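You operate a simulated robot arm through the tools that you are given. There is no shell and no other tool. Be economical: measure what you need, move in short steps, check, and stop when the job is done.

Carry out the task below with a simulated two-armed robot. There is one attempt and no reset: what you move stays moved.

Task
Vacuum the black frame and the white frame on low suction.
Fine: leave the dial there, put the nozzle back, switch off; leave the third frame on the green sheet dusty. What is to be rubbed or washed off counts as gone when no trace of it is left.

Only the result counts: the job must be done as asked and must still hold three seconds after the hand-in. Knocking over, shifting, dropping, spilling or breaking anything else fails it. Flat cloth is picked up by pressing the open fingertips on it (5 to 10 N) and closing them slowly along it; thin cloth reads only 2 to 8 mm in the jaws.

Robot
Two 7-joint arms with two-finger parallel grippers on one trunk that stands fixed in place. Base frame: the origin is at the foot of the trunk, x ahead of it, y to its left, z up. Lengths are in m, angles in rad, forces in N, time in s.
The left shoulder is at [0.071, 0.156, 1.205], the right one opposite. Payload 3.91 kg a hand.
The tool frame of a hand sits at the grasp point between the pads (the TCP): z along the fingers, y along the line on which they close. The tips reach 0.03 m beyond it. The gripper opens to 0.11 m. The fingers are 0.02 m wide and 0.01 m thick; the gripper's body (0.048 by 0.112 m) begins 0.055 m behind the TCP.
Orientation is that of the tool frame in the base frame, as a unit quaternion [w, x, y, z]. With the fingers straight down and closing along the base's y, the tool's x points along the base's -x, its y along +y and its z along -z.

Tools
- The arms move only by the tool nudge_tool. It takes "left_motion", "right_motion" or both (then of equal length, played together; a hand with none holds still); each is one flat list of numbers, 7 for each row, row after row: the turn, a rotation vector about the tool's x, y, z in rad, then the shift along the tool's x, y, z in m, then the finger opening in m, from 0 to 0.11. In form: [rx, ry, rz, tx, ty, tz, hand, rx, ry, rz, tx, ty, tz, hand, ...]. A call has 1 to 20 rows; each row is the pose to reach, as a shift and turn from the pose commanded when the call began, along the tool's axes at that moment. Each row takes 0.2 s and may step no farther than 0.05 m and 0.15 rad from the row before; otherwise, or with a gripper value out of range, the whole call is refused. A pose out of reach is approached as far as the arm can. The call stops where the force on the tool passes 40 N (or 10 N more than at its start, if that is more) or the arm is blocked; 0.2 s more then pass. Each finger travels about 0.108 m/s and halts on what it meets, pressing with about 29 N; the grip force reading is that of the motor and also rises with nothing between the fingers. The clock runs only during rows and for 0.2 s after the last one: add rows that repeat a pose to give the fingers time. The reply holds the time, the measured pose of the TCP, the force on the tool along the base axes, the opening and the grip force, in the units named above and with some noise, with the torque about the TCP (base axes, N m) and any sound that the robot's microphone picked up.
- Cameras (640 x 400 px; columns grow to the right, rows downward): "scene" is now at [0.1305, -0.048, 1.4468]; the picture's right is [-0.51, -0.86, -0.00], its down [-0.38, 0.23, -0.90] and it looks along [0.77, -0.46, -0.45] (base axes); focal length 280 px, centre (320, 200). "left" rides on the left gripper at [0.072, -0.017, -0.103] in its tool frame; the picture's right is [0.23, 0.97, 0.00], its down [-0.76, 0.18, -0.62] and it looks along [-0.61, 0.14, 0.78] (tool axes); focal length 222 px, centre (320, 200). "right" rides on the right gripper at [0.072, 0.017, -0.103] in its tool frame; the picture's right is [-0.23, 0.97, 0.00], its down [-0.76, -0.18, -0.62] and it looks along [-0.61, -0.14, 0.78] (tool axes); focal length 222 px, centre (320, 200). There is no depth. A picture from a camera that has moved, and an enlarged one, comes with that camera's place and axes in the base frame and with its lens.
- camera(camera): a new picture of that camera. It takes no simulated time.
- move_column(by): slides the trunk up (or, below 0, down) by that many m; the arms and the scene camera ride with it, the base frame stays. It gives what a move gives, with no picture.
- head_to(pan, tilt): turns the head with the scene camera to pan (to the left, within 1.501 rad either way) and tilt (down, from -0.506 to 1.204), counted from straight ahead of the robot. It gives what a move gives.
- enlarge(camera, box): a new picture of the part [left, top, right, bottom] of that camera's present view, enlarged. It takes no simulated time.
- close_job(): hands the job in; it is judged then, once.

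Work in short steps. Places have to be worked out from the pictures, the camera data and where the tool is seen: move nearer, look again, correct. Check each grasp and each placing, and mend what went wrong. You have 120 turns and 86 pictures in all, those below and enlarged ones among them. Open the grippers and draw the arms clear of the work before you hand the job in, unless the task says otherwise; then end with one line.

The tools are called after "Emit:" as name(argument=value, ...) on one line, values as JSON. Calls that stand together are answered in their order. nudge_tool: Moves the arms, as the interface text tells. Its arguments: {"type":"object","properties":{"left_motion":{"type":"array"},"right_motion":{"type":"array"}},"required":[]} The other tools are called the same way: move_column (by) slides the trunk up or down; head_to (pan, tilt) turns the head that bears the scene camera; camera (camera) takes a picture; enlarge (camera, box) takes an enlarged picture of a part of a camera's view; close_job () hands the job in.

At the start:

```text
time_s: 0.0
left_tcp_pos: [0.7906, -0.1504, 1.3092]
left_ee_rot: [0.0, -0.001, 1.0, 0.0]
left_wrist_force: [-0.3, 0.1, -0.5]
left_moment: [-0.01, -0.01, -0.01]
left_finger_gap: 0.11
left_gripper_force: 0.0
right_tcp_pos: [0.4268, -0.6282, 1.2855]
right_ee_rot: [0.0, 0.0, 1.0, 0.0]
right_wrist_force: [0.8, -1.1, 0.3]
right_moment: [0.0, -0.01, 0.0]
right_finger_gap: 0.1101
right_gripper_force: 0.1
trunk travel left (down, up): [-0.65, 0.29]
head pan, tilt: [-0.538, 0.463]
```

scene: 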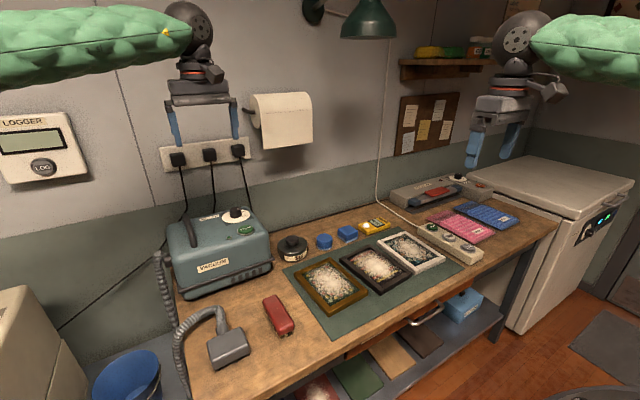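
right: 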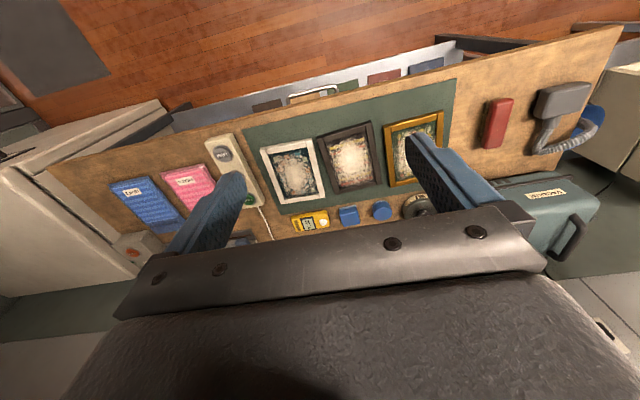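
left: 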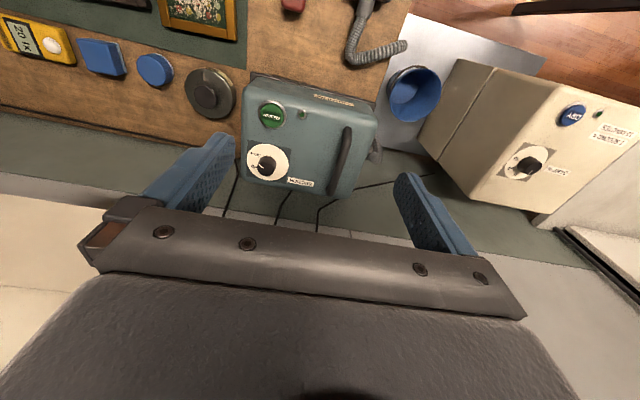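

I begin with enlarged views of the vacuum, its dial, and the frames to learn what is there.

Emit:
enlarge(camera="scene", box=[150, 180, 310, 300])

Emit:
enlarge(camera="left", box=[220, 70, 400, 210])

Emit:
enlarge(camera="scene", box=[270, 200, 490, 340])

```text
3.33 times, centred on (230, 240) of scene
camera zoom: at [0.1305, -0.048, 1.4468], right [-0.51, -0.86, 0.0], down [-0.38, 0.23, -0.9], along [0.77, -0.46, -0.45], focal length 932 px, centre (620, 67)
```

zoom: 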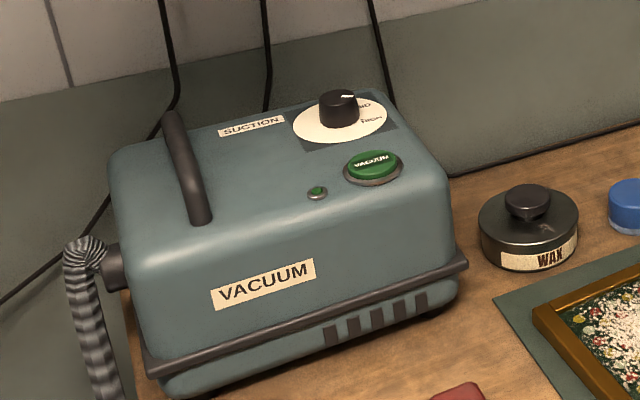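

```text
2.86 times, centred on (310, 140) of left
camera zoom: at [0.7172, -0.1682, 1.4124], right [-0.23, 0.97, 0.0], down [0.76, 0.18, 0.62], along [0.61, 0.14, -0.78], focal length 635 px, centre (349, 371)
```

zoom: 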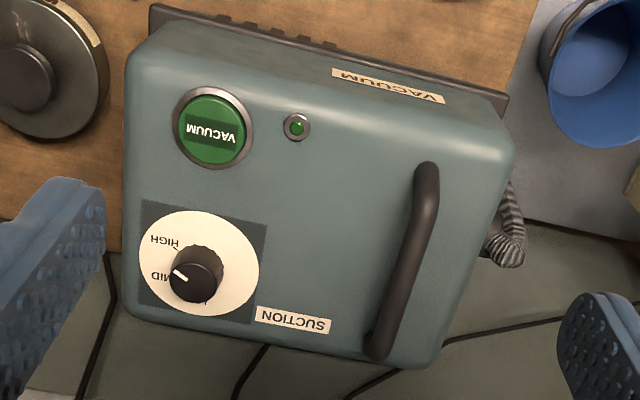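

```text
2.86 times, centred on (380, 270) of scene
camera zoom: at [0.1305, -0.048, 1.4468], right [-0.51, -0.86, 0.0], down [-0.38, 0.23, -0.9], along [0.77, -0.46, -0.45], focal length 798 px, centre (149, 0)
```

zoom: 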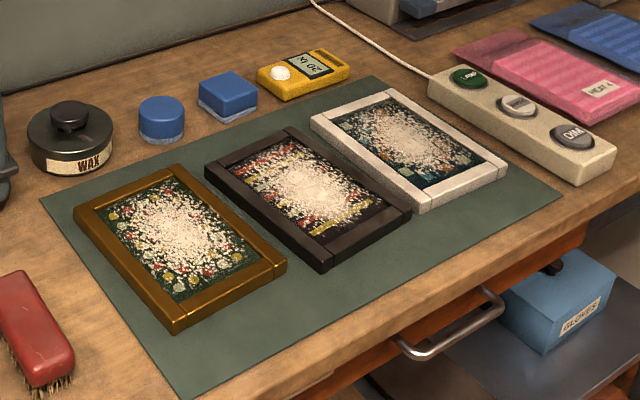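

The button is at about (0.875,-0.226,0.98) and the dial at (0.989,-0.228,0.98); it points to MID. I turn the head down to see the nozzle and hose better.

Emit:
head_to(pan=-0.25, tilt=0.85)

Emit:
camera(camera="scene")

Emit:
enlarge(camera="scene", box=[200, 160, 420, 300])

```text
time_s: 0.9
left_tcp_pos: [0.7901, -0.1506, 1.3098]
left_ee_rot: [-0.001, -0.001, 1.0, 0.0]
left_wrist_force: [0.0, -0.2, 0.9]
left_moment: [0.02, 0.01, 0.03]
left_finger_gap: 0.1097
left_gripper_force: 0.0
right_tcp_pos: [0.4257, -0.6286, 1.285]
right_ee_rot: [0.0, 0.0, 1.0, 0.0]
right_wrist_force: [0.1, 0.3, 0.0]
right_moment: [0.0, 0.01, 0.01]
right_finger_gap: 0.1101
right_gripper_force: 0.1
trunk travel left (down, up): [-0.65, 0.29]
head pan, tilt: [-0.25, 0.85]
```

```text
79 pictures are left
camera scene: at [0.1275, -0.0204, 1.4135], right [-0.25, -0.97, 0.0], down [-0.73, 0.19, -0.66], along [0.64, -0.16, -0.75], focal length 280 px, centre (320, 200)
```

scene: 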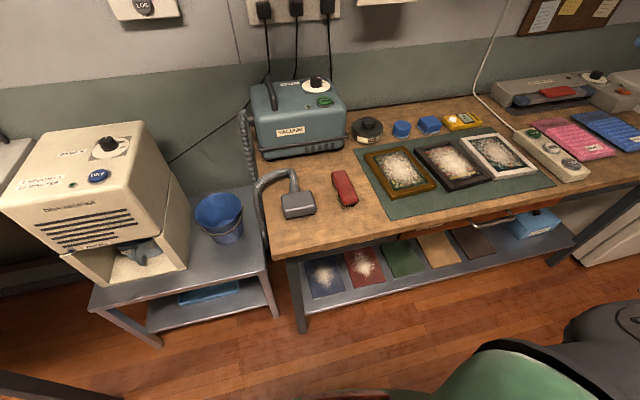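

```text
2.86 times, centred on (310, 230) of scene
camera zoom: at [0.1275, -0.0204, 1.4135], right [-0.25, -0.97, 0.0], down [-0.73, 0.19, -0.66], along [0.64, -0.16, -0.75], focal length 798 px, centre (349, 114)
```

zoom: 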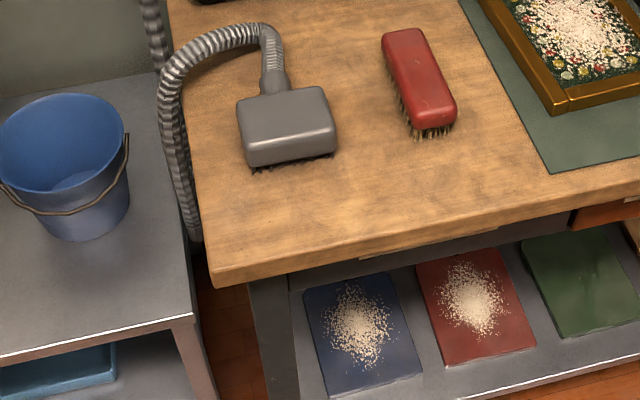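

Next a tight enlargement of the dial from the left wrist camera to read its marks.

Emit:
enlarge(camera="left", box=[236, 132, 308, 177])

Emit:
enlarge(camera="scene", box=[280, 66, 344, 106])

```text
8.89 times, centred on (272, 154) of left
camera zoom: at [0.7172, -0.1682, 1.4124], right [-0.23, 0.97, 0.0], down [0.76, 0.18, 0.62], along [0.61, 0.14, -0.78], focal length 1974 px, centre (747, 604)
```

zoom: 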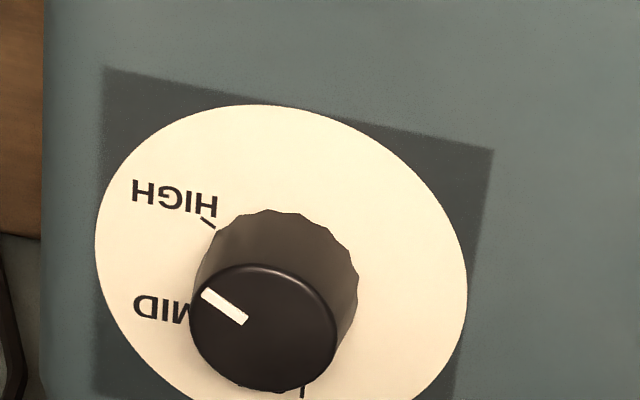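

```text
10.00 times, centred on (312, 86) of scene
camera zoom: at [0.1275, -0.0204, 1.4135], right [-0.25, -0.97, 0.0], down [-0.73, 0.19, -0.66], along [0.64, -0.16, -0.75], focal length 2795 px, centre (400, 1340)
```

zoom: 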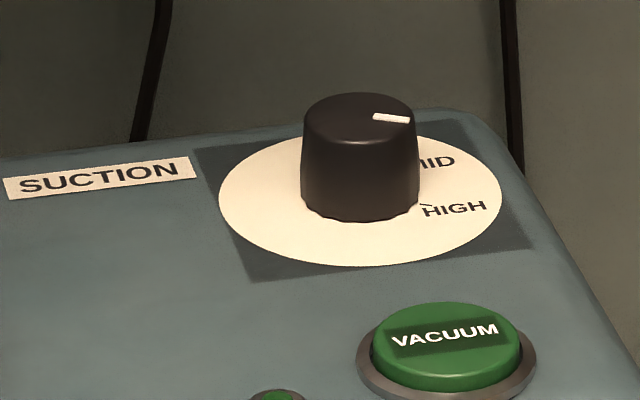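

A tick shows behind the knob, likely LOW at the back. I shift the left hand ahead 0.15 m to look from more above.

Emit:
nudge_tool(left_motion=[0, 0, 0, -0.05, 0, 0, 0.11, 0, 0, 0, -0.1, 0, 0, 0.11, 0, 0, 0, -0.15, 0, 0, 0.11, 0, 0, 0, -0.17, 0, 0, 0.11])

Emit:
camera(camera="left")

```text
time_s: 1.9
left_tcp_pos: [0.9595, -0.1499, 1.3085]
left_ee_rot: [0.0, -0.001, 1.0, 0.0]
left_wrist_force: [0.3, -0.2, 0.0]
left_moment: [-0.05, 0.03, -0.04]
left_finger_gap: 0.1097
left_gripper_force: 0.1
right_tcp_pos: [0.4264, -0.6283, 1.2848]
right_ee_rot: [0.0, 0.001, 1.0, 0.001]
right_wrist_force: [-0.6, -0.4, -0.1]
right_moment: [-0.01, 0.01, 0.0]
right_finger_gap: 0.1102
right_gripper_force: 0.1
trunk travel left (down, up): [-0.65, 0.29]
head pan, tilt: [-0.25, 0.85]
```

```text
75 pictures are left
camera left: at [0.8856, -0.1681, 1.4121], right [-0.23, 0.97, 0.0], down [0.76, 0.18, 0.62], along [0.61, 0.14, -0.78], focal length 222 px, centre (320, 200)
```

left: 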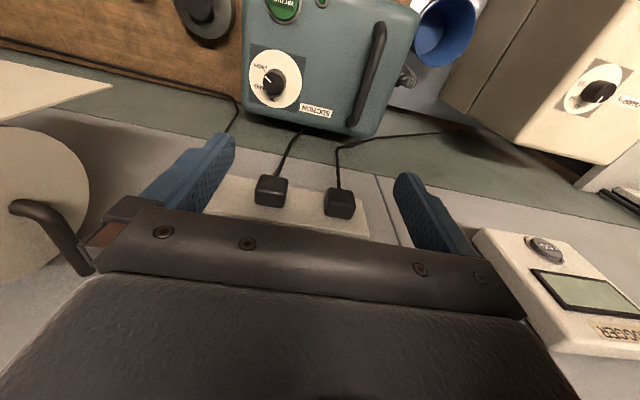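

Emit:
enlarge(camera="left", box=[242, 44, 306, 114])

```text
5.71 times, centred on (274, 79) of left
camera zoom: at [0.8856, -0.1681, 1.4121], right [-0.23, 0.97, 0.0], down [0.76, 0.18, 0.62], along [0.61, 0.14, -0.78], focal length 1269 px, centre (583, 891)
```

zoom: 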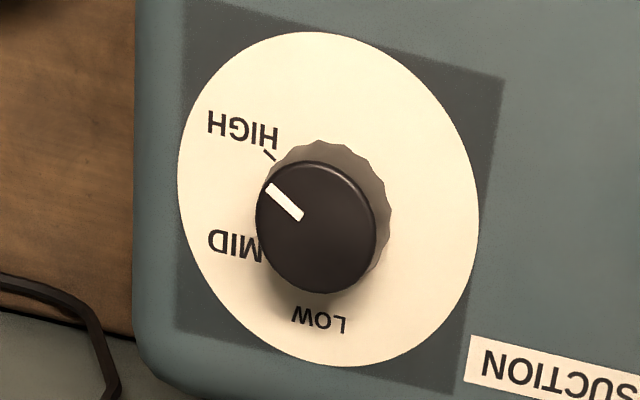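

The knob centre works out at (0.981,-0.228), top z 1.00, plate z 0.975; the pointer is at HIGH, and LOW is straight back (+x). I clear the left arm to its side so that the right arm can turn the dial.

Emit:
nudge_tool(left_motion=[0, 0, 0, 0.0315, 0.0345, 0, 0.11, 0, 0, 0, 0.063, 0.069, 0, 0.11, 0, 0, 0, 0.0945, 0.1035, 0, 0.11, 0, 0, 0, 0.126, 0.138, 0, 0.11, 0, 0, 0, 0.1575, 0.1725, 0, 0.11, 0, 0, 0, 0.189, 0.207, 0, 0.11, 0, 0, 0, 0.2205, 0.2415, 0, 0.11, 0, 0, 0, 0.252, 0.276, 0, 0.11, 0, 0, 0, 0.2835, 0.3105, 0, 0.11, 0, 0, 0, 0.315, 0.345, 0, 0.11, 0, 0, 0, 0.3465, 0.3795, 0, 0.11, 0, 0, 0, 0.378, 0.414, 0, 0.11, 0, 0, 0, 0.4095, 0.4485, 0, 0.11])

```text
time_s: 4.7
left_tcp_pos: [0.5529, 0.2969, 1.306]
left_ee_rot: [0.001, 0.001, 1.0, -0.001]
left_wrist_force: [0.3, 0.8, 0.1]
left_moment: [0.0, -0.02, -0.03]
left_finger_gap: 0.1097
left_gripper_force: 0.1
right_tcp_pos: [0.4235, -0.627, 1.2879]
right_ee_rot: [0.001, 0.0, 1.0, -0.001]
right_wrist_force: [0.5, 0.1, 0.9]
right_moment: [0.0, -0.06, -0.02]
right_finger_gap: 0.11
right_gripper_force: 0.0
trunk travel left (down, up): [-0.65, 0.29]
head pan, tilt: [-0.25, 0.85]
```

Now the right arm moves to above the vacuum, in front of the knob, for a look.

Emit:
nudge_tool(right_motion=[0, 0, 0, -0.0312, 0.0334, 0, 0.11, 0, 0, 0, -0.0624, 0.0668, 0, 0.11, 0, 0, 0, -0.0936, 0.1002, 0, 0.11, 0, 0, 0, -0.1248, 0.1336, 0, 0.11, 0, 0, 0, -0.156, 0.167, 0, 0.11, 0, 0, 0, -0.1872, 0.2004, 0, 0.11, 0, 0, 0, -0.2184, 0.2338, 0, 0.11, 0, 0, 0, -0.2496, 0.2672, 0, 0.11, 0, 0, 0, -0.2808, 0.3006, 0, 0.11, 0, 0, 0, -0.312, 0.334, 0, 0.11, 0, 0, 0, -0.3432, 0.3674, 0, 0.11, 0, 0, 0, -0.374, 0.401, 0, 0.11, 0, 0, 0, -0.374, 0.401, 0.04, 0.11])

Emit:
camera(camera="right")

```text
time_s: 7.5
left_tcp_pos: [0.5543, 0.2947, 1.3056]
left_ee_rot: [0.0, 0.001, 1.0, 0.0]
left_wrist_force: [-0.6, -0.7, -0.3]
left_moment: [0.04, 0.01, 0.02]
left_finger_gap: 0.11
left_gripper_force: 0.0
right_tcp_pos: [0.8007, -0.2253, 1.2449]
right_ee_rot: [0.001, 0.0, 1.0, 0.001]
right_wrist_force: [0.3, 0.4, -1.2]
right_moment: [-0.02, 0.02, 0.01]
right_finger_gap: 0.1099
right_gripper_force: 0.0
trunk travel left (down, up): [-0.65, 0.29]
head pan, tilt: [-0.25, 0.85]
```

```text
73 pictures are left
camera right: at [0.7277, -0.2095, 1.3478], right [0.23, 0.97, 0.0], down [0.76, -0.18, 0.62], along [0.61, -0.14, -0.78], focal length 222 px, centre (320, 200)
```

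right: 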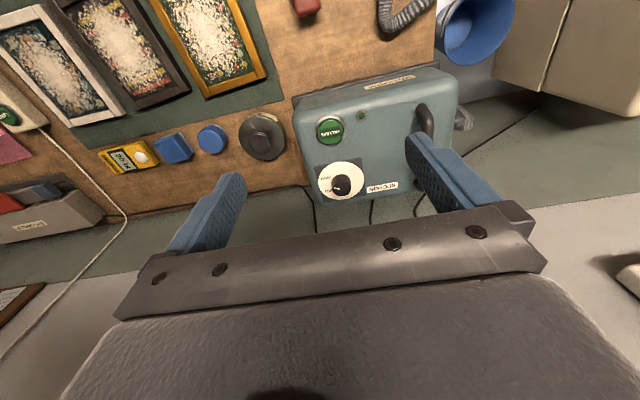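

Emit:
enlarge(camera="right", box=[300, 150, 380, 210])

```text
6.67 times, centred on (340, 180) of right
camera zoom: at [0.7277, -0.2095, 1.3478], right [0.23, 0.97, 0.0], down [0.76, -0.18, 0.62], along [0.61, -0.14, -0.78], focal length 1481 px, centre (187, 333)
```

zoom: 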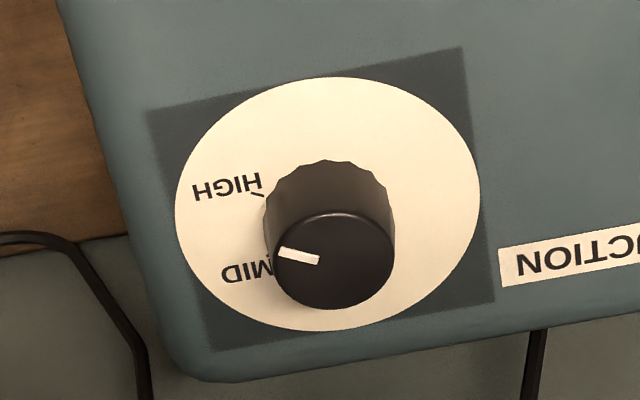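

Knob fixed at about (0.982,-0.226). I move over it and pre-turn the hand clockwise by 1 rad, narrowing the jaws.

Emit:
nudge_tool(right_motion=[0, 0, 0.15, -0.045, 0, 0, 0.09, 0, 0, 0.3, -0.09, 0, 0, 0.075, 0, 0, 0.45, -0.135, 0, 0, 0.07, 0, 0, 0.6, -0.181, 0, 0, 0.07, 0, 0, 0.75, -0.181, 0, 0, 0.07, 0, 0, 0.9, -0.181, 0, 0, 0.07, 0, 0, 1.0, -0.181, 0, 0, 0.07, 0, 0, 1.0, -0.181, 0, 0, 0.07])

Emit:
camera(camera="scene")

```text
time_s: 9.3
left_tcp_pos: [0.5542, 0.2967, 1.3056]
left_ee_rot: [0.0, -0.001, 1.0, 0.0]
left_wrist_force: [0.0, 0.2, -0.6]
left_moment: [-0.01, -0.01, 0.01]
left_finger_gap: 0.1101
left_gripper_force: 0.0
right_tcp_pos: [0.9355, -0.2539, 1.2406]
right_ee_rot: [0.0, 0.48, 0.877, 0.0]
right_wrist_force: [-0.1, -0.7, 0.5]
right_moment: [-0.01, -0.02, 0.01]
right_finger_gap: 0.0696
right_gripper_force: 0.1
right hand out of reach, approached as far as the arm can: row 3, 4, 5, 6, 7, 8
trunk travel left (down, up): [-0.65, 0.29]
head pan, tilt: [-0.25, 0.85]
```

```text
71 pictures are left
camera scene: at [0.128, -0.0198, 1.4134], right [-0.25, -0.97, 0.0], down [-0.73, 0.19, -0.66], along [0.64, -0.16, -0.75], focal length 280 px, centre (320, 200)
```

scene: 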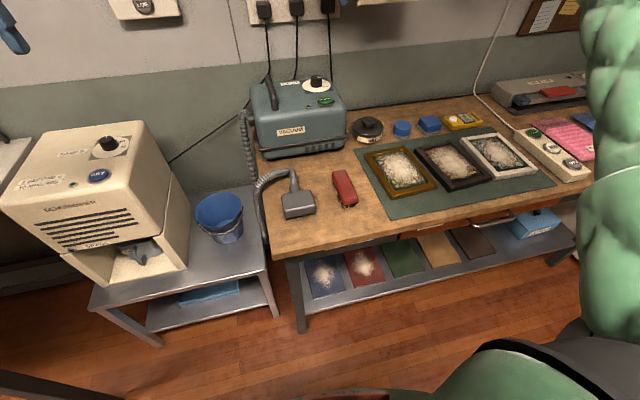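

The arm stopped short at x 0.936, perhaps because of the wrist yaw. I undo the yaw and see where it gets to.

Emit:
nudge_tool(right_motion=[0, 0, -0.15, 0, 0, 0, 0.07, 0, 0, -0.3, 0, 0, 0, 0.07, 0, 0, -0.45, 0, 0, 0, 0.07, 0, 0, -0.6, 0, 0, 0, 0.07, 0, 0, -0.75, 0, 0, 0, 0.07, 0, 0, -0.9, 0, 0, 0, 0.07, 0, 0, -1.0, 0, 0, 0, 0.07])

```text
time_s: 10.9
left_tcp_pos: [0.5544, 0.2957, 1.3063]
left_ee_rot: [0.001, -0.001, 1.0, 0.0]
left_wrist_force: [0.2, -0.3, -0.3]
left_moment: [-0.01, -0.03, -0.01]
left_finger_gap: 0.1099
left_gripper_force: 0.1
right_tcp_pos: [0.9347, -0.252, 1.24]
right_ee_rot: [0.001, -0.001, 1.0, 0.001]
right_wrist_force: [-0.1, 0.2, -0.1]
right_moment: [-0.01, 0.01, -0.01]
right_finger_gap: 0.07
right_gripper_force: 0.1
trunk travel left (down, up): [-0.65, 0.29]
head pan, tilt: [-0.25, 0.85]
```

Commanded pose follows the reached one. I try going lower while advancing to the knob's place, still above it.

Emit:
nudge_tool(right_motion=[0, 0, 0, 0, 0, 0.045, 0.07, 0, 0, 0, 0, 0.01, 0.09, 0.07, 0, 0, 0, -0.025, 0.027, 0.1, 0.07, 0, 0, 0, -0.047, 0.027, 0.12, 0.07, 0, 0, 0, -0.047, 0.027, 0.12, 0.07])

```text
time_s: 12.1
left_tcp_pos: [0.5547, 0.2965, 1.3064]
left_ee_rot: [0.0, 0.0, 1.0, 0.0]
left_wrist_force: [0.2, 1.1, -1.1]
left_moment: [0.01, 0.04, 0.0]
left_finger_gap: 0.1097
left_gripper_force: 0.0
right_tcp_pos: [0.9338, -0.2525, 1.1281]
right_ee_rot: [0.0, 0.0, 1.0, 0.0]
right_wrist_force: [0.2, -0.2, -0.2]
right_moment: [0.03, 0.01, -0.03]
right_finger_gap: 0.0702
right_gripper_force: 0.1
right hand out of reach, approached as far as the arm can: row 3, 4, 5
trunk travel left (down, up): [-0.65, 0.29]
head pan, tilt: [-0.25, 0.85]
```

Reach seems limited near 0.97 m from the axis here. I probe whether a different lateral place or a tilt of the hand changes this.

Emit:
nudge_tool(right_motion=[0, 0, 0, 0, 0.027, 0, 0.07, 0, 0, 0, 0, 0.027, 0, 0.07])

Emit:
nudge_tool(right_motion=[0, 0.1, 0, 0, 0, 0, 0.07, 0, 0.2, 0, 0, 0, 0, 0.07, 0, 0.2, 0, -0.02, 0, 0, 0.07, 0, 0.2, 0, -0.047, 0, 0, 0.07])

```text
time_s: 12.7
left_tcp_pos: [0.5555, 0.2962, 1.3051]
left_ee_rot: [0.0, 0.0, 1.0, 0.0]
left_wrist_force: [-0.6, -0.5, -0.4]
left_moment: [-0.02, 0.03, -0.01]
left_finger_gap: 0.1101
left_gripper_force: 0.1
right_tcp_pos: [0.9214, -0.2361, 1.1286]
right_ee_rot: [0.0, 0.0, 1.0, 0.001]
right_wrist_force: [0.3, 0.4, -0.9]
right_moment: [0.04, -0.02, 0.02]
right_finger_gap: 0.0701
right_gripper_force: 0.0
right hand out of reach, approached as far as the arm can: row 1, 2
trunk travel left (down, up): [-0.65, 0.29]
head pan, tilt: [-0.25, 0.85]
```

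```text
time_s: 13.7
left_tcp_pos: [0.5542, 0.297, 1.306]
left_ee_rot: [0.0, -0.001, 1.0, 0.0]
left_wrist_force: [0.2, -0.2, 0.1]
left_moment: [-0.03, -0.02, -0.02]
left_finger_gap: 0.11
left_gripper_force: 0.0
right_tcp_pos: [0.9085, -0.2728, 1.1367]
right_ee_rot: [-0.1, 0.0, 0.995, 0.001]
right_wrist_force: [-0.5, 0.2, 0.2]
right_moment: [0.01, 0.02, -0.02]
right_finger_gap: 0.0702
right_gripper_force: 0.0
right hand out of reach, approached as far as the arm can: row 1, 2, 3, 4
trunk travel left (down, up): [-0.65, 0.29]
head pan, tilt: [-0.25, 0.85]
```

The backward tilt made it worse, so a forward tilt should help. I tilt the fingers forward to about 0.35 rad.

Emit:
nudge_tool(right_motion=[0, -0.15, 0, 0, 0, 0, 0.07, 0, -0.3, 0, 0, 0, 0, 0.07, 0, -0.45, 0, 0, 0, 0, 0.07, 0, -0.55, 0, 0, 0, 0, 0.07])

```text
time_s: 14.7
left_tcp_pos: [0.5531, 0.2958, 1.3068]
left_ee_rot: [0.0, -0.001, 1.0, 0.0]
left_wrist_force: [0.2, -0.7, -0.7]
left_moment: [0.03, 0.03, 0.0]
left_finger_gap: 0.1102
left_gripper_force: 0.0
right_tcp_pos: [0.906, -0.2692, 1.1373]
right_ee_rot: [0.176, 0.0, 0.984, 0.0]
right_wrist_force: [1.3, 0.8, 0.8]
right_moment: [-0.01, 0.0, -0.02]
right_finger_gap: 0.0701
right_gripper_force: 0.1
trunk travel left (down, up): [-0.65, 0.29]
head pan, tilt: [-0.25, 0.85]
```

Emit:
nudge_tool(right_motion=[0, 0, 0, -0.035, 0.0215, 0.0128, 0.07, 0, 0, 0, -0.0694, 0.043, 0.0257, 0.07, 0, 0, 0, -0.0694, 0.043, 0.0257, 0.07])

```text
time_s: 15.5
left_tcp_pos: [0.5533, 0.2969, 1.3068]
left_ee_rot: [0.0, -0.001, 1.0, 0.0]
left_wrist_force: [-0.6, 0.0, 0.0]
left_moment: [-0.01, 0.01, 0.02]
left_finger_gap: 0.1099
left_gripper_force: 0.1
right_tcp_pos: [0.9792, -0.2263, 1.1401]
right_ee_rot: [0.176, 0.0, 0.984, 0.001]
right_wrist_force: [-1.4, 0.8, 0.1]
right_moment: [0.01, -0.04, 0.0]
right_finger_gap: 0.0701
right_gripper_force: 0.1
trunk travel left (down, up): [-0.65, 0.29]
head pan, tilt: [-0.25, 0.85]
```

With a 0.35 rad forward tilt the hand gets over the knob. I yaw it 0.5 rad clockwise about the vertical, check, then will descend.

Emit:
nudge_tool(right_motion=[0.0434, 0, 0.1173, 0, 0, 0, 0.07, 0.0868, 0, 0.2345, 0, 0, 0, 0.07, 0.13, 0, 0.352, 0.0038, 0.004, -0.0014, 0.07, 0.1735, 0, 0.469, 0.0038, 0.004, -0.0014, 0.07, 0.1735, 0, 0.469, 0.0038, 0.004, -0.0014, 0.07])

Emit:
enlarge(camera="right", box=[160, 0, 480, 200])

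```text
time_s: 16.7
left_tcp_pos: [0.5547, 0.2965, 1.3059]
left_ee_rot: [0.0, -0.001, 1.0, 0.0]
left_wrist_force: [-0.9, -0.5, 0.2]
left_moment: [0.02, -0.03, 0.01]
left_finger_gap: 0.11
left_gripper_force: 0.0
right_tcp_pos: [0.9584, -0.2378, 1.1404]
right_ee_rot: [0.169, 0.244, 0.954, -0.044]
right_wrist_force: [-0.4, -0.4, 0.5]
right_moment: [0.02, 0.0, 0.02]
right_finger_gap: 0.0702
right_gripper_force: 0.0
right hand out of reach, approached as far as the arm can: row 1, 2, 3, 4, 5
trunk travel left (down, up): [-0.65, 0.29]
head pan, tilt: [-0.25, 0.85]
```

```text
2.00 times, centred on (320, 100) of right
camera zoom: at [0.8748, -0.1727, 1.2116], right [0.66, 0.75, 0.08], down [0.35, -0.4, 0.85], along [0.67, -0.53, -0.53], focal length 444 px, centre (320, 400)
```

zoom: 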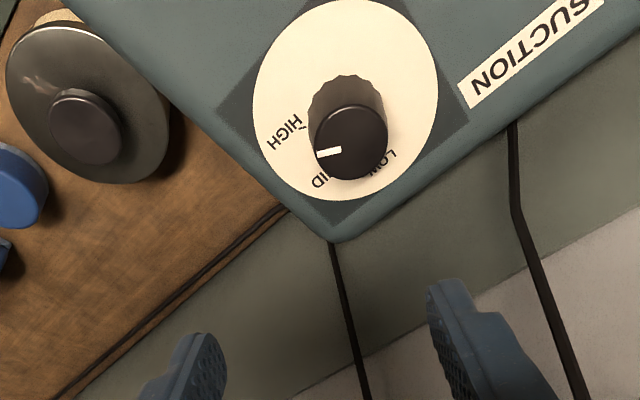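

Clockwise yaw runs out of reach, so I will use the range 0 to +1 rad twice instead. I turn back to zero yaw.

Emit:
nudge_tool(right_motion=[-0.0434, 0, -0.1173, 0, 0, 0, 0.07, -0.0868, 0, -0.2345, 0, 0, 0, 0.07, -0.13, 0, -0.352, 0, 0, 0, 0.07, -0.1735, 0, -0.469, 0, 0, 0, 0.07, -0.1735, 0, -0.469, 0, 0, 0, 0.07])

```text
time_s: 17.9
left_tcp_pos: [0.5545, 0.2963, 1.3058]
left_ee_rot: [0.0, -0.001, 1.0, 0.0]
left_wrist_force: [0.6, 0.2, 0.8]
left_moment: [0.01, 0.01, 0.02]
left_finger_gap: 0.1099
left_gripper_force: 0.0
right_tcp_pos: [0.957, -0.2386, 1.1393]
right_ee_rot: [0.173, -0.001, 0.985, 0.0]
right_wrist_force: [-0.1, 0.0, 1.3]
right_moment: [-0.03, 0.02, 0.01]
right_finger_gap: 0.0701
right_gripper_force: 0.1
trunk travel left (down, up): [-0.65, 0.29]
head pan, tilt: [-0.25, 0.85]
```

Emit:
nudge_tool(right_motion=[0, 0, 0, -0.0159, 0.012, 0.0059, 0.07, 0, 0, 0, -0.0055, 0.012, 0.034, 0.07, 0, 0, 0, 0.005, 0.012, 0.0622, 0.07, 0, 0, 0, 0.0153, 0.012, 0.0903, 0.07, 0, 0, 0, 0.0153, 0.012, 0.0903, 0.07])

Emit:
camera(camera="right")

Emit:
enlarge(camera="scene", box=[250, 50, 380, 130])

```text
time_s: 19.1
left_tcp_pos: [0.5539, 0.2966, 1.3063]
left_ee_rot: [0.0, -0.001, 1.0, 0.0]
left_wrist_force: [-0.3, -0.2, -0.1]
left_moment: [-0.02, 0.0, 0.0]
left_finger_gap: 0.1097
left_gripper_force: 0.2
right_tcp_pos: [0.9636, -0.2323, 1.0555]
right_ee_rot: [0.174, -0.001, 0.985, 0.0]
right_wrist_force: [-0.6, 0.2, 0.3]
right_moment: [0.0, -0.03, -0.01]
right_finger_gap: 0.0701
right_gripper_force: 0.0
right hand out of reach, approached as far as the arm can: row 3, 4, 5
trunk travel left (down, up): [-0.65, 0.29]
head pan, tilt: [-0.25, 0.85]
```

```text
69 pictures are left
camera right: at [0.8597, -0.215, 1.1269], right [0.21, 0.97, 0.08], down [0.5, -0.18, 0.85], along [0.84, -0.14, -0.53], focal length 222 px, centre (320, 200)
```

right: 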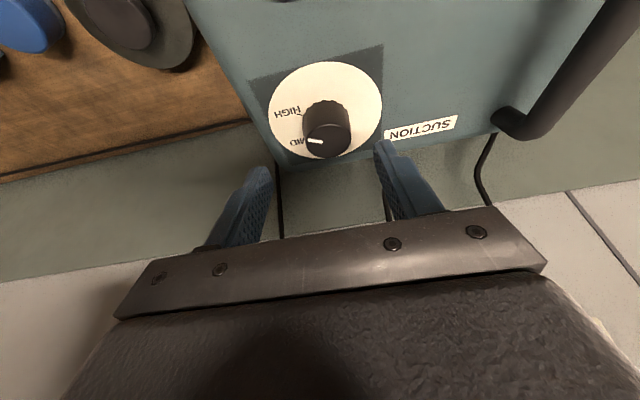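

```text
4.92 times, centred on (315, 90) of scene
camera zoom: at [0.1273, -0.0197, 1.4135], right [-0.25, -0.97, 0.0], down [-0.73, 0.19, -0.66], along [0.64, -0.16, -0.75], focal length 1376 px, centre (345, 742)
```

zoom: 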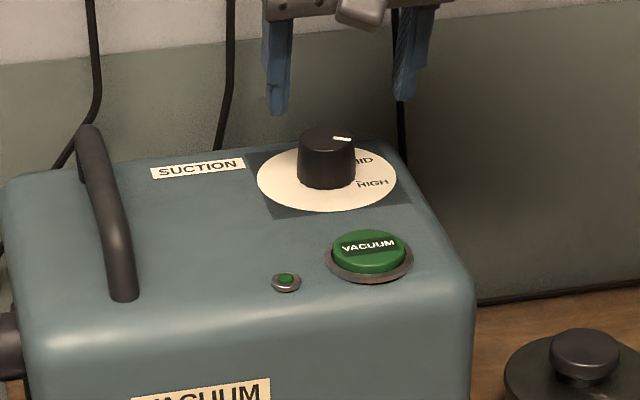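

Reach shrinks as the hand goes below shoulder height, so I'll raise the hand relative to the trunk and descend with the column instead.

Emit:
nudge_tool(right_motion=[0, 0, 0, -0.0116, 0, -0.0313, 0.07, 0, 0, 0, -0.0231, 0, -0.0625, 0.07, 0, 0, 0, -0.0347, 0, -0.0938, 0.07, 0, 0, 0, -0.045, 0.006, -0.09, 0.07, 0, 0, 0, -0.045, 0.006, -0.09, 0.07])

Emit:
move_column(by=-0.1)

Emit:
camera(camera="right")

```text
time_s: 20.3
left_tcp_pos: [0.5537, 0.2964, 1.307]
left_ee_rot: [0.0, 0.0, 1.0, 0.0]
left_wrist_force: [-1.2, -0.2, 0.2]
left_moment: [0.05, -0.01, 0.0]
left_finger_gap: 0.1101
left_gripper_force: 0.1
right_tcp_pos: [0.9763, -0.2259, 1.1557]
right_ee_rot: [0.174, 0.0, 0.985, 0.0]
right_wrist_force: [-0.6, 0.0, 0.2]
right_moment: [0.03, -0.02, 0.01]
right_finger_gap: 0.0701
right_gripper_force: 0.1
trunk travel left (down, up): [-0.65, 0.29]
head pan, tilt: [-0.25, 0.85]
```

```text
time_s: 21.6
left_tcp_pos: [0.5541, 0.2959, 1.2052]
left_ee_rot: [0.0, -0.001, 1.0, 0.0]
left_wrist_force: [0.0, 0.6, 0.1]
left_moment: [0.0, 0.0, -0.01]
left_finger_gap: 0.11
left_gripper_force: 0.1
right_tcp_pos: [0.9761, -0.2259, 1.0555]
right_ee_rot: [0.174, 0.0, 0.985, 0.0]
right_wrist_force: [0.3, -0.6, 0.6]
right_moment: [-0.01, -0.03, 0.0]
right_finger_gap: 0.0703
right_gripper_force: 0.1
trunk travel left (down, up): [-0.55, 0.39]
head pan, tilt: [-0.25, 0.85]
```

```text
67 pictures are left
camera right: at [0.8725, -0.2089, 1.1272], right [0.21, 0.97, 0.08], down [0.5, -0.18, 0.85], along [0.84, -0.14, -0.53], focal length 222 px, centre (320, 200)
```

right: 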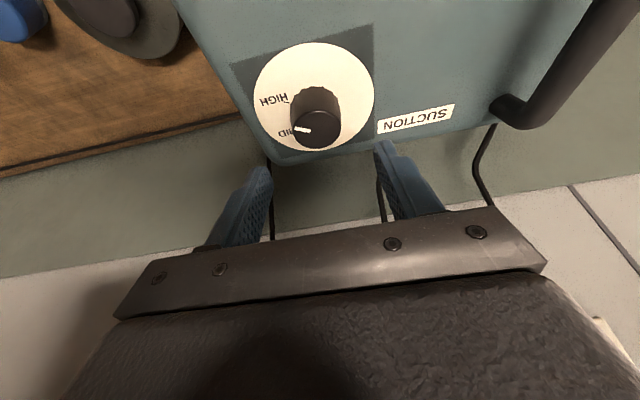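

The knob is confirmed near (0.980,-0.225). I descend with the column so the fingers straddle the knob.

Emit:
move_column(by=-0.042)

Emit:
camera(camera="right")

Emit:
enlarge(camera="scene", box=[250, 20, 400, 110])

```text
time_s: 22.4
left_tcp_pos: [0.5544, 0.2965, 1.1648]
left_ee_rot: [0.0, -0.002, 1.0, 0.0]
left_wrist_force: [-0.8, 0.4, 0.2]
left_moment: [0.01, 0.01, -0.02]
left_finger_gap: 0.1099
left_gripper_force: 0.2
right_tcp_pos: [0.9754, -0.2267, 1.0128]
right_ee_rot: [0.175, 0.001, 0.985, 0.0]
right_wrist_force: [0.4, 0.0, -0.5]
right_moment: [-0.02, 0.01, 0.01]
right_finger_gap: 0.07
right_gripper_force: 0.2
trunk travel left (down, up): [-0.508, 0.432]
head pan, tilt: [-0.25, 0.85]
```

```text
66 pictures are left
camera right: at [0.8724, -0.2089, 1.0854], right [0.21, 0.97, 0.08], down [0.5, -0.18, 0.85], along [0.84, -0.14, -0.53], focal length 222 px, centre (320, 200)
```

right: 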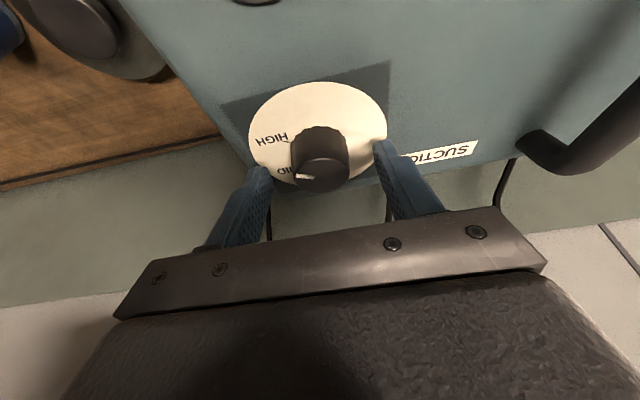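

```text
4.27 times, centred on (325, 65) of scene
camera zoom: at [0.1272, -0.0199, 1.2716], right [-0.25, -0.97, 0.0], down [-0.73, 0.19, -0.66], along [0.64, -0.16, -0.75], focal length 1192 px, centre (299, 776)
```

zoom: 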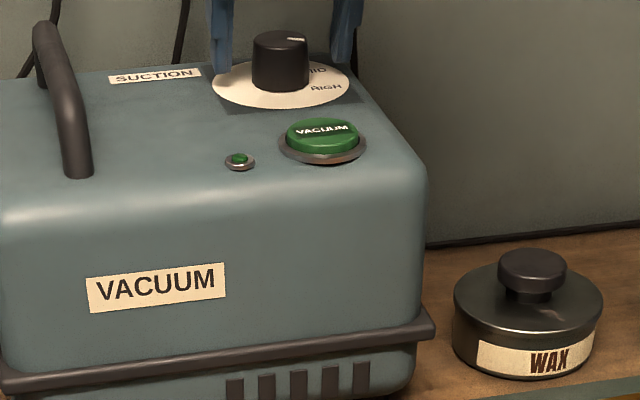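

Fingers straddle the knob. I close on it.

Emit:
nudge_tool(right_motion=[0, 0, 0, 0, 0, 0, 0.05, 0, 0, 0, 0, 0, 0, 0.042, 0, 0, 0, 0, 0, 0, 0.035, 0, 0, 0, 0, 0, 0, 0.03, 0, 0, 0, 0, 0, 0, 0.03])

```text
time_s: 23.6
left_tcp_pos: [0.5546, 0.2964, 1.165]
left_ee_rot: [0.0, -0.001, 1.0, 0.0]
left_wrist_force: [-0.5, 0.8, 0.2]
left_moment: [0.01, 0.03, 0.01]
left_finger_gap: 0.1099
left_gripper_force: 0.1
right_tcp_pos: [0.9751, -0.2251, 1.0132]
right_ee_rot: [0.173, 0.0, 0.985, 0.0]
right_wrist_force: [-2.4, 4.3, -0.4]
right_moment: [0.12, 0.09, 0.03]
right_finger_gap: 0.0364
right_gripper_force: 44.8
trunk travel left (down, up): [-0.508, 0.432]
head pan, tilt: [-0.25, 0.85]
```

Gripped (0.036 m). I turn about the vertical axis through the knob, counterclockwise by 0.98 rad.

Emit:
nudge_tool(right_motion=[-0.0486, 0, -0.1313, -0.0001, -0.0009, 0, 0.03, -0.0972, 0, -0.2626, -0.0003, -0.0018, 0.0001, 0.03, -0.1457, 0, -0.394, -0.0006, -0.0027, 0.0002, 0.03, -0.1943, 0, -0.5253, -0.0009, -0.0035, 0.0003, 0.03, -0.2429, 0, -0.6566, -0.0015, -0.0043, 0.0006, 0.03, -0.2915, 0, -0.7879, -0.0021, -0.0049, 0.0008, 0.03, -0.3401, 0, -0.9192, -0.0027, -0.0055, 0.001, 0.03])

Emit:
camera(camera="right")

```text
time_s: 25.2
left_tcp_pos: [0.5553, 0.2964, 1.1646]
left_ee_rot: [0.001, -0.001, 1.0, -0.001]
left_wrist_force: [0.1, -0.1, 0.5]
left_moment: [0.01, -0.01, -0.01]
left_finger_gap: 0.1098
left_gripper_force: 0.0
right_tcp_pos: [0.9796, -0.2302, 1.0136]
right_ee_rot: [0.153, -0.464, 0.869, 0.083]
right_wrist_force: [3.1, 10.7, 0.4]
right_moment: [0.88, -0.25, 0.01]
right_finger_gap: 0.0363
right_gripper_force: 45.4
trunk travel left (down, up): [-0.508, 0.432]
head pan, tilt: [-0.25, 0.85]
```

```text
64 pictures are left
camera right: at [0.9074, -0.3068, 1.0848], right [-0.69, 0.72, 0.08], down [0.43, 0.32, 0.85], along [0.58, 0.62, -0.53], focal length 222 px, centre (320, 200)
```

right: 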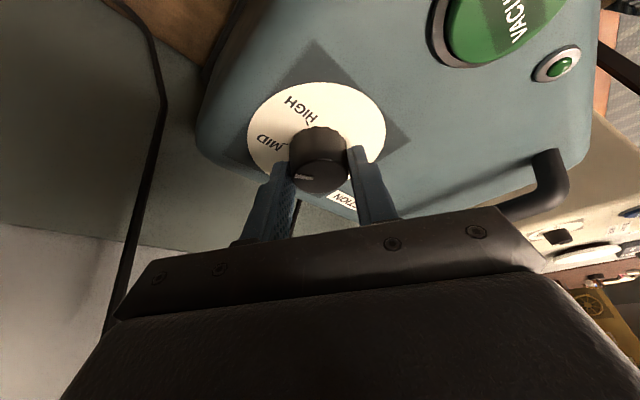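

The knob turned with the fingers, now near MID. I open, swing the hand back by 0.98 rad around the knob, for a second grip.

Emit:
nudge_tool(right_motion=[0, 0, 0, 0, 0, 0, 0.05, 0, 0, 0, 0, 0, 0, 0.07, 0, 0, 0, 0, 0, 0, 0.07, 0.0486, 0, 0.1313, -0.0003, 0.001, 0, 0.07, 0.0972, 0, 0.2626, -0.0006, 0.002, 0.0001, 0.07, 0.1457, 0, 0.394, -0.0009, 0.003, 0.0002, 0.07, 0.1943, 0, 0.5253, -0.0012, 0.004, 0.0003, 0.07, 0.2429, 0, 0.6566, -0.0015, 0.005, 0.0004, 0.07, 0.2915, 0, 0.7879, -0.0018, 0.006, 0.0005, 0.07, 0.3401, 0, 0.9192, -0.0021, 0.0069, 0.0006, 0.07, 0.3401, 0, 0.9192, -0.0021, 0.0069, 0.0006, 0.07])

Emit:
camera(camera="right")

```text
time_s: 27.6
left_tcp_pos: [0.554, 0.2964, 1.1648]
left_ee_rot: [0.001, 0.0, 1.0, 0.0]
left_wrist_force: [0.0, -0.4, 0.4]
left_moment: [0.03, 0.0, -0.01]
left_finger_gap: 0.1104
left_gripper_force: 0.1
right_tcp_pos: [0.9759, -0.2265, 1.0142]
right_ee_rot: [0.174, 0.001, 0.985, -0.001]
right_wrist_force: [0.2, -0.5, -0.5]
right_moment: [0.03, -0.01, -0.01]
right_finger_gap: 0.07
right_gripper_force: 0.1
trunk travel left (down, up): [-0.508, 0.432]
head pan, tilt: [-0.25, 0.85]
```

```text
63 pictures are left
camera right: at [0.8709, -0.2087, 1.0847], right [0.21, 0.97, 0.08], down [0.5, -0.18, 0.85], along [0.84, -0.14, -0.53], focal length 222 px, centre (320, 200)
```

right: 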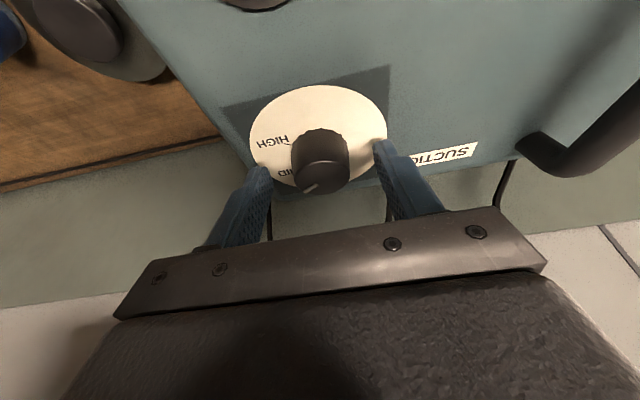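

Knob now points to MID. I grip again and turn a further 1.04 rad.

Emit:
nudge_tool(right_motion=[0, 0, 0, 0, 0.0012, 0, 0.05, 0, 0, 0, 0, 0.0015, 0, 0.035, 0, 0, 0, 0, 0.0015, 0, 0.03, 0, 0, 0, 0, 0.0015, 0, 0.03, -0.0514, 0, -0.1388, -0.0001, 0.0005, 0, 0.03, -0.1027, 0, -0.2776, -0.0003, -0.0005, 0.0001, 0.03, -0.1541, 0, -0.4165, -0.0007, -0.0014, 0.0002, 0.03, -0.2054, 0, -0.5553, -0.001, -0.0022, 0.0003, 0.03, -0.2568, 0, -0.6941, -0.0016, -0.003, 0.0006, 0.03, -0.3082, 0, -0.8329, -0.0022, -0.0036, 0.0008, 0.03, -0.3595, 0, -0.9717, -0.0028, -0.0042, 0.001, 0.03])

Emit:
nudge_tool(right_motion=[0, 0, 0, 0, 0, 0, 0.05, 0, 0, 0, 0, 0, 0, 0.07, 0, 0, 0, 0, 0, 0, 0.07])

Emit:
move_column(by=0.1)

Emit:
camera(camera="right")

```text
time_s: 30.0
left_tcp_pos: [0.5557, 0.2956, 1.1649]
left_ee_rot: [-0.001, 0.0, 1.0, 0.0]
left_wrist_force: [-0.1, -0.6, 0.3]
left_moment: [-0.05, -0.01, 0.01]
left_finger_gap: 0.11
left_gripper_force: 0.2
right_tcp_pos: [0.9773, -0.2309, 1.0127]
right_ee_rot: [0.151, -0.488, 0.855, 0.09]
right_wrist_force: [8.2, -9.7, 0.6]
right_moment: [-0.71, 0.52, -0.65]
right_finger_gap: 0.0365
right_gripper_force: 44.6
trunk travel left (down, up): [-0.508, 0.432]
head pan, tilt: [-0.25, 0.85]
```

```text
time_s: 30.8
left_tcp_pos: [0.5541, 0.2964, 1.1643]
left_ee_rot: [0.0, -0.001, 1.0, 0.001]
left_wrist_force: [-0.9, 0.0, -0.3]
left_moment: [0.0, 0.0, -0.02]
left_finger_gap: 0.11
left_gripper_force: 0.0
right_tcp_pos: [0.9779, -0.2295, 1.0144]
right_ee_rot: [0.151, -0.487, 0.855, 0.089]
right_wrist_force: [0.9, 0.0, 0.5]
right_moment: [-0.03, 0.02, 0.01]
right_finger_gap: 0.0699
right_gripper_force: 0.0
trunk travel left (down, up): [-0.508, 0.432]
head pan, tilt: [-0.25, 0.85]
```

```text
time_s: 32.2
left_tcp_pos: [0.5553, 0.2963, 1.2648]
left_ee_rot: [0.0, -0.001, 1.0, 0.0]
left_wrist_force: [0.8, -0.2, 0.3]
left_moment: [0.0, -0.02, -0.01]
left_finger_gap: 0.1102
left_gripper_force: 0.2
right_tcp_pos: [0.9785, -0.2293, 1.113]
right_ee_rot: [0.15, -0.488, 0.856, 0.089]
right_wrist_force: [0.2, 0.3, -0.4]
right_moment: [-0.01, 0.01, 0.01]
right_finger_gap: 0.0697
right_gripper_force: 0.0
trunk travel left (down, up): [-0.608, 0.332]
head pan, tilt: [-0.25, 0.85]
```

```text
62 pictures are left
camera right: at [0.9108, -0.3107, 1.1847], right [-0.73, 0.68, 0.08], down [0.41, 0.34, 0.85], along [0.55, 0.65, -0.53], focal length 222 px, centre (320, 200)
```

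right: 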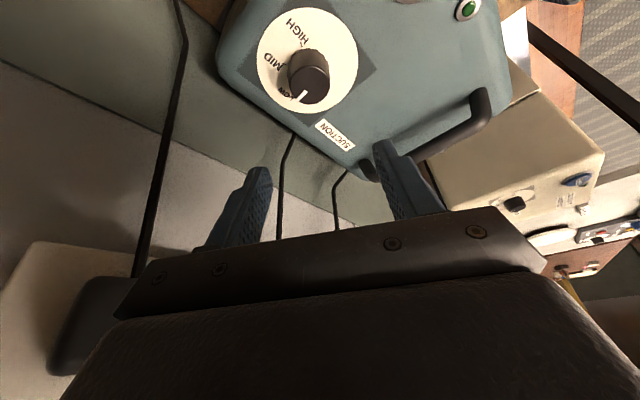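

Emit:
enlarge(camera="right", box=[250, 0, 370, 120])

Emit:
enlarge(camera="scene", box=[280, 50, 360, 100])

```text
3.33 times, centred on (310, 60) of right
camera zoom: at [0.9108, -0.3107, 1.1847], right [-0.73, 0.68, 0.08], down [0.41, 0.34, 0.85], along [0.55, 0.65, -0.53], focal length 740 px, centre (353, 667)
```

zoom: 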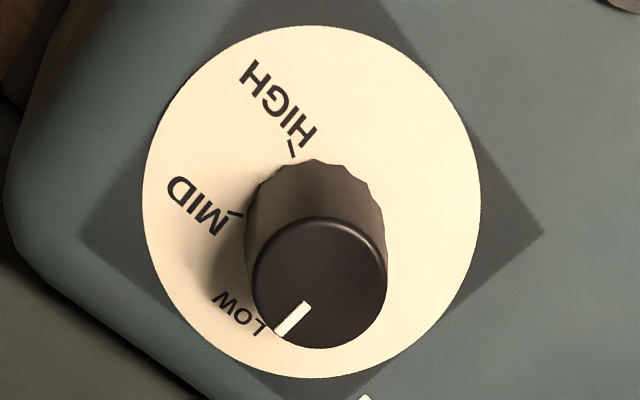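

```text
8.00 times, centred on (320, 75) of scene
camera zoom: at [0.128, -0.0198, 1.3713], right [-0.25, -0.97, 0.0], down [-0.73, 0.19, -0.66], along [0.64, -0.16, -0.75], focal length 2236 px, centre (320, 1200)
```

zoom: 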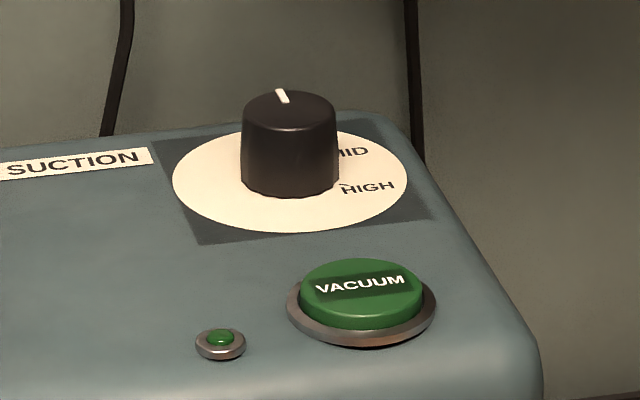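

The pointer now sits at LOW (about 2°). Next the right hand backs off to above the button, undoing the yaw and closing the fingers.

Emit:
nudge_tool(right_motion=[0.0514, 0, 0.1388, 0.007, 0.0135, -0.0026, 0.05, 0.1027, 0, 0.2776, 0.0141, 0.027, -0.0052, 0.03, 0.1541, 0, 0.4165, 0.0211, 0.0405, -0.0078, 0.01, 0.2054, 0, 0.5553, 0.0282, 0.054, -0.0104, 0, 0.2568, 0, 0.6941, 0.0352, 0.0675, -0.013, 0, 0.3082, 0, 0.8329, 0.0422, 0.081, -0.0157, 0, 0.3595, 0, 0.9717, 0.0493, 0.0944, -0.0183, 0])

Emit:
nudge_tool(right_motion=[0, 0.12, 0, 0, 0, 0, 0, 0, 0.24, 0, 0, 0, 0, 0, 0, 0.354, 0, 0, 0, 0, 0, 0, 0.354, 0, 0, 0, 0, 0])

Emit:
camera(camera="right")

```text
time_s: 33.8
left_tcp_pos: [0.5532, 0.2963, 1.2647]
left_ee_rot: [0.0, 0.0, 1.0, 0.0]
left_wrist_force: [0.6, -0.2, -0.9]
left_moment: [0.01, -0.04, 0.02]
left_finger_gap: 0.1099
left_gripper_force: 0.0
right_tcp_pos: [0.8689, -0.226, 1.1154]
right_ee_rot: [0.173, 0.001, 0.985, -0.001]
right_wrist_force: [1.0, 0.2, 0.4]
right_moment: [-0.03, 0.01, 0.0]
right_finger_gap: 0.0
right_gripper_force: 29.4
trunk travel left (down, up): [-0.608, 0.332]
head pan, tilt: [-0.25, 0.85]
```

```text
time_s: 34.8
left_tcp_pos: [0.553, 0.2974, 1.2655]
left_ee_rot: [0.0, 0.0, 1.0, 0.0]
left_wrist_force: [-0.2, 0.0, 1.1]
left_moment: [0.03, -0.02, 0.01]
left_finger_gap: 0.1102
left_gripper_force: 0.0
right_tcp_pos: [0.8688, -0.2261, 1.1144]
right_ee_rot: [-0.002, 0.0, 1.0, 0.0]
right_wrist_force: [-0.6, -0.4, 0.1]
right_moment: [-0.01, -0.03, -0.01]
right_finger_gap: 0.0004
right_gripper_force: 29.0
trunk travel left (down, up): [-0.608, 0.332]
head pan, tilt: [-0.25, 0.85]
```

```text
59 pictures are left
camera right: at [0.7964, -0.2094, 1.2175], right [0.23, 0.97, 0.0], down [0.76, -0.18, 0.62], along [0.6, -0.14, -0.79], focal length 222 px, centre (320, 200)
```

right: 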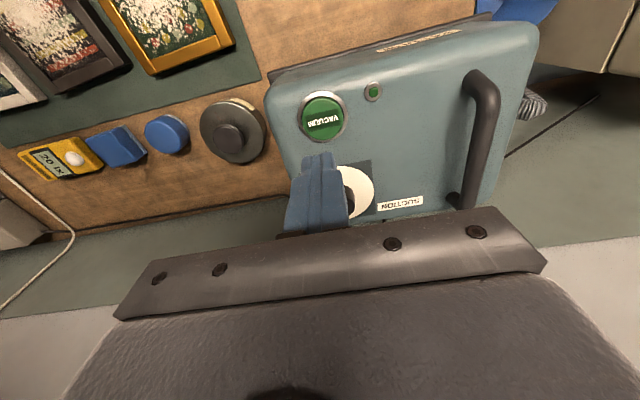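

The button is at (0.870,-0.224), right below the closed fingers. I descend near it, then press in small steps.

Emit:
nudge_tool(right_motion=[0, 0, 0, 0, 0.001, 0.045, 0, 0, 0, 0, 0, 0.001, 0.085, 0, 0, 0, 0, 0, 0.001, 0.095, 0, 0, 0, 0, 0, 0.001, 0.1, 0])

```text
time_s: 35.8
left_tcp_pos: [0.5547, 0.2967, 1.2635]
left_ee_rot: [0.0, 0.0, 1.0, 0.0]
left_wrist_force: [0.6, 0.1, -0.1]
left_moment: [0.0, 0.02, 0.01]
left_finger_gap: 0.1102
left_gripper_force: 0.0
right_tcp_pos: [0.87, -0.2255, 1.0154]
right_ee_rot: [-0.003, 0.0, 1.0, 0.0]
right_wrist_force: [-0.4, -0.2, 0.6]
right_moment: [-0.02, -0.02, 0.0]
right_finger_gap: 0.0001
right_gripper_force: 28.5
trunk travel left (down, up): [-0.608, 0.332]
head pan, tilt: [-0.25, 0.85]
```

Emit:
nudge_tool(right_motion=[0, 0, 0, 0, 0, 0.003, 0, 0, 0, 0, 0, 0, 0.006, 0, 0, 0, 0, 0, 0, 0.009, 0])

```text
time_s: 36.6
left_tcp_pos: [0.5542, 0.297, 1.2636]
left_ee_rot: [0.0, -0.001, 1.0, -0.001]
left_wrist_force: [0.9, 0.4, 0.2]
left_moment: [-0.02, -0.01, -0.04]
left_finger_gap: 0.1097
left_gripper_force: 0.0
right_tcp_pos: [0.8684, -0.2269, 1.0082]
right_ee_rot: [0.0, 0.0, 1.0, 0.0]
right_wrist_force: [1.0, -0.5, 15.7]
right_moment: [-0.02, -0.09, 0.07]
right_finger_gap: 0.0001
right_gripper_force: 28.7
trunk travel left (down, up): [-0.608, 0.332]
head pan, tilt: [-0.25, 0.85]
heard: click
```

A click was heard. I lift off and check the lamp.

Emit:
nudge_tool(right_motion=[0, 0, 0, 0, 0, -0.04, 0, 0, 0, 0, 0, 0, -0.09, 0, 0, 0, 0, 0, 0, -0.14, 0, 0, 0, 0, 0, 0, -0.18, 0.03])

Emit:
enlarge(camera="scene", box=[270, 50, 370, 113])

```text
time_s: 37.6
left_tcp_pos: [0.5551, 0.2974, 1.2641]
left_ee_rot: [0.0, -0.002, 1.0, -0.001]
left_wrist_force: [0.1, -0.3, -0.1]
left_moment: [0.0, -0.01, 0.0]
left_finger_gap: 0.11
left_gripper_force: 0.0
right_tcp_pos: [0.869, -0.2264, 1.1883]
right_ee_rot: [-0.003, 0.0, 1.0, 0.001]
right_wrist_force: [1.0, 0.1, 0.6]
right_moment: [0.04, 0.01, -0.01]
right_finger_gap: 0.0303
right_gripper_force: 0.1
trunk travel left (down, up): [-0.608, 0.332]
head pan, tilt: [-0.25, 0.85]
```

```text
6.35 times, centred on (320, 82) of scene
camera zoom: at [0.1269, -0.0195, 1.3714], right [-0.25, -0.97, 0.0], down [-0.73, 0.19, -0.66], along [0.64, -0.16, -0.75], focal length 1774 px, centre (320, 952)
```

zoom: 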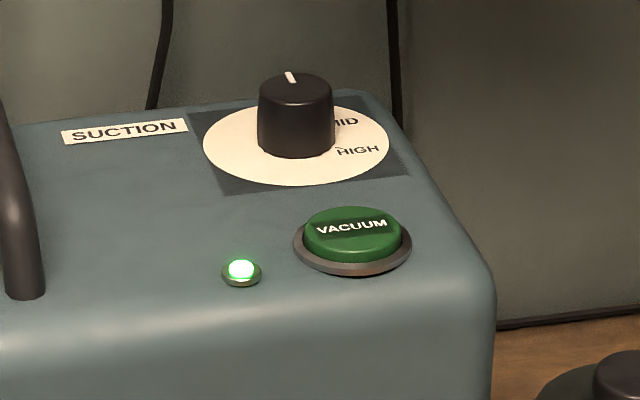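

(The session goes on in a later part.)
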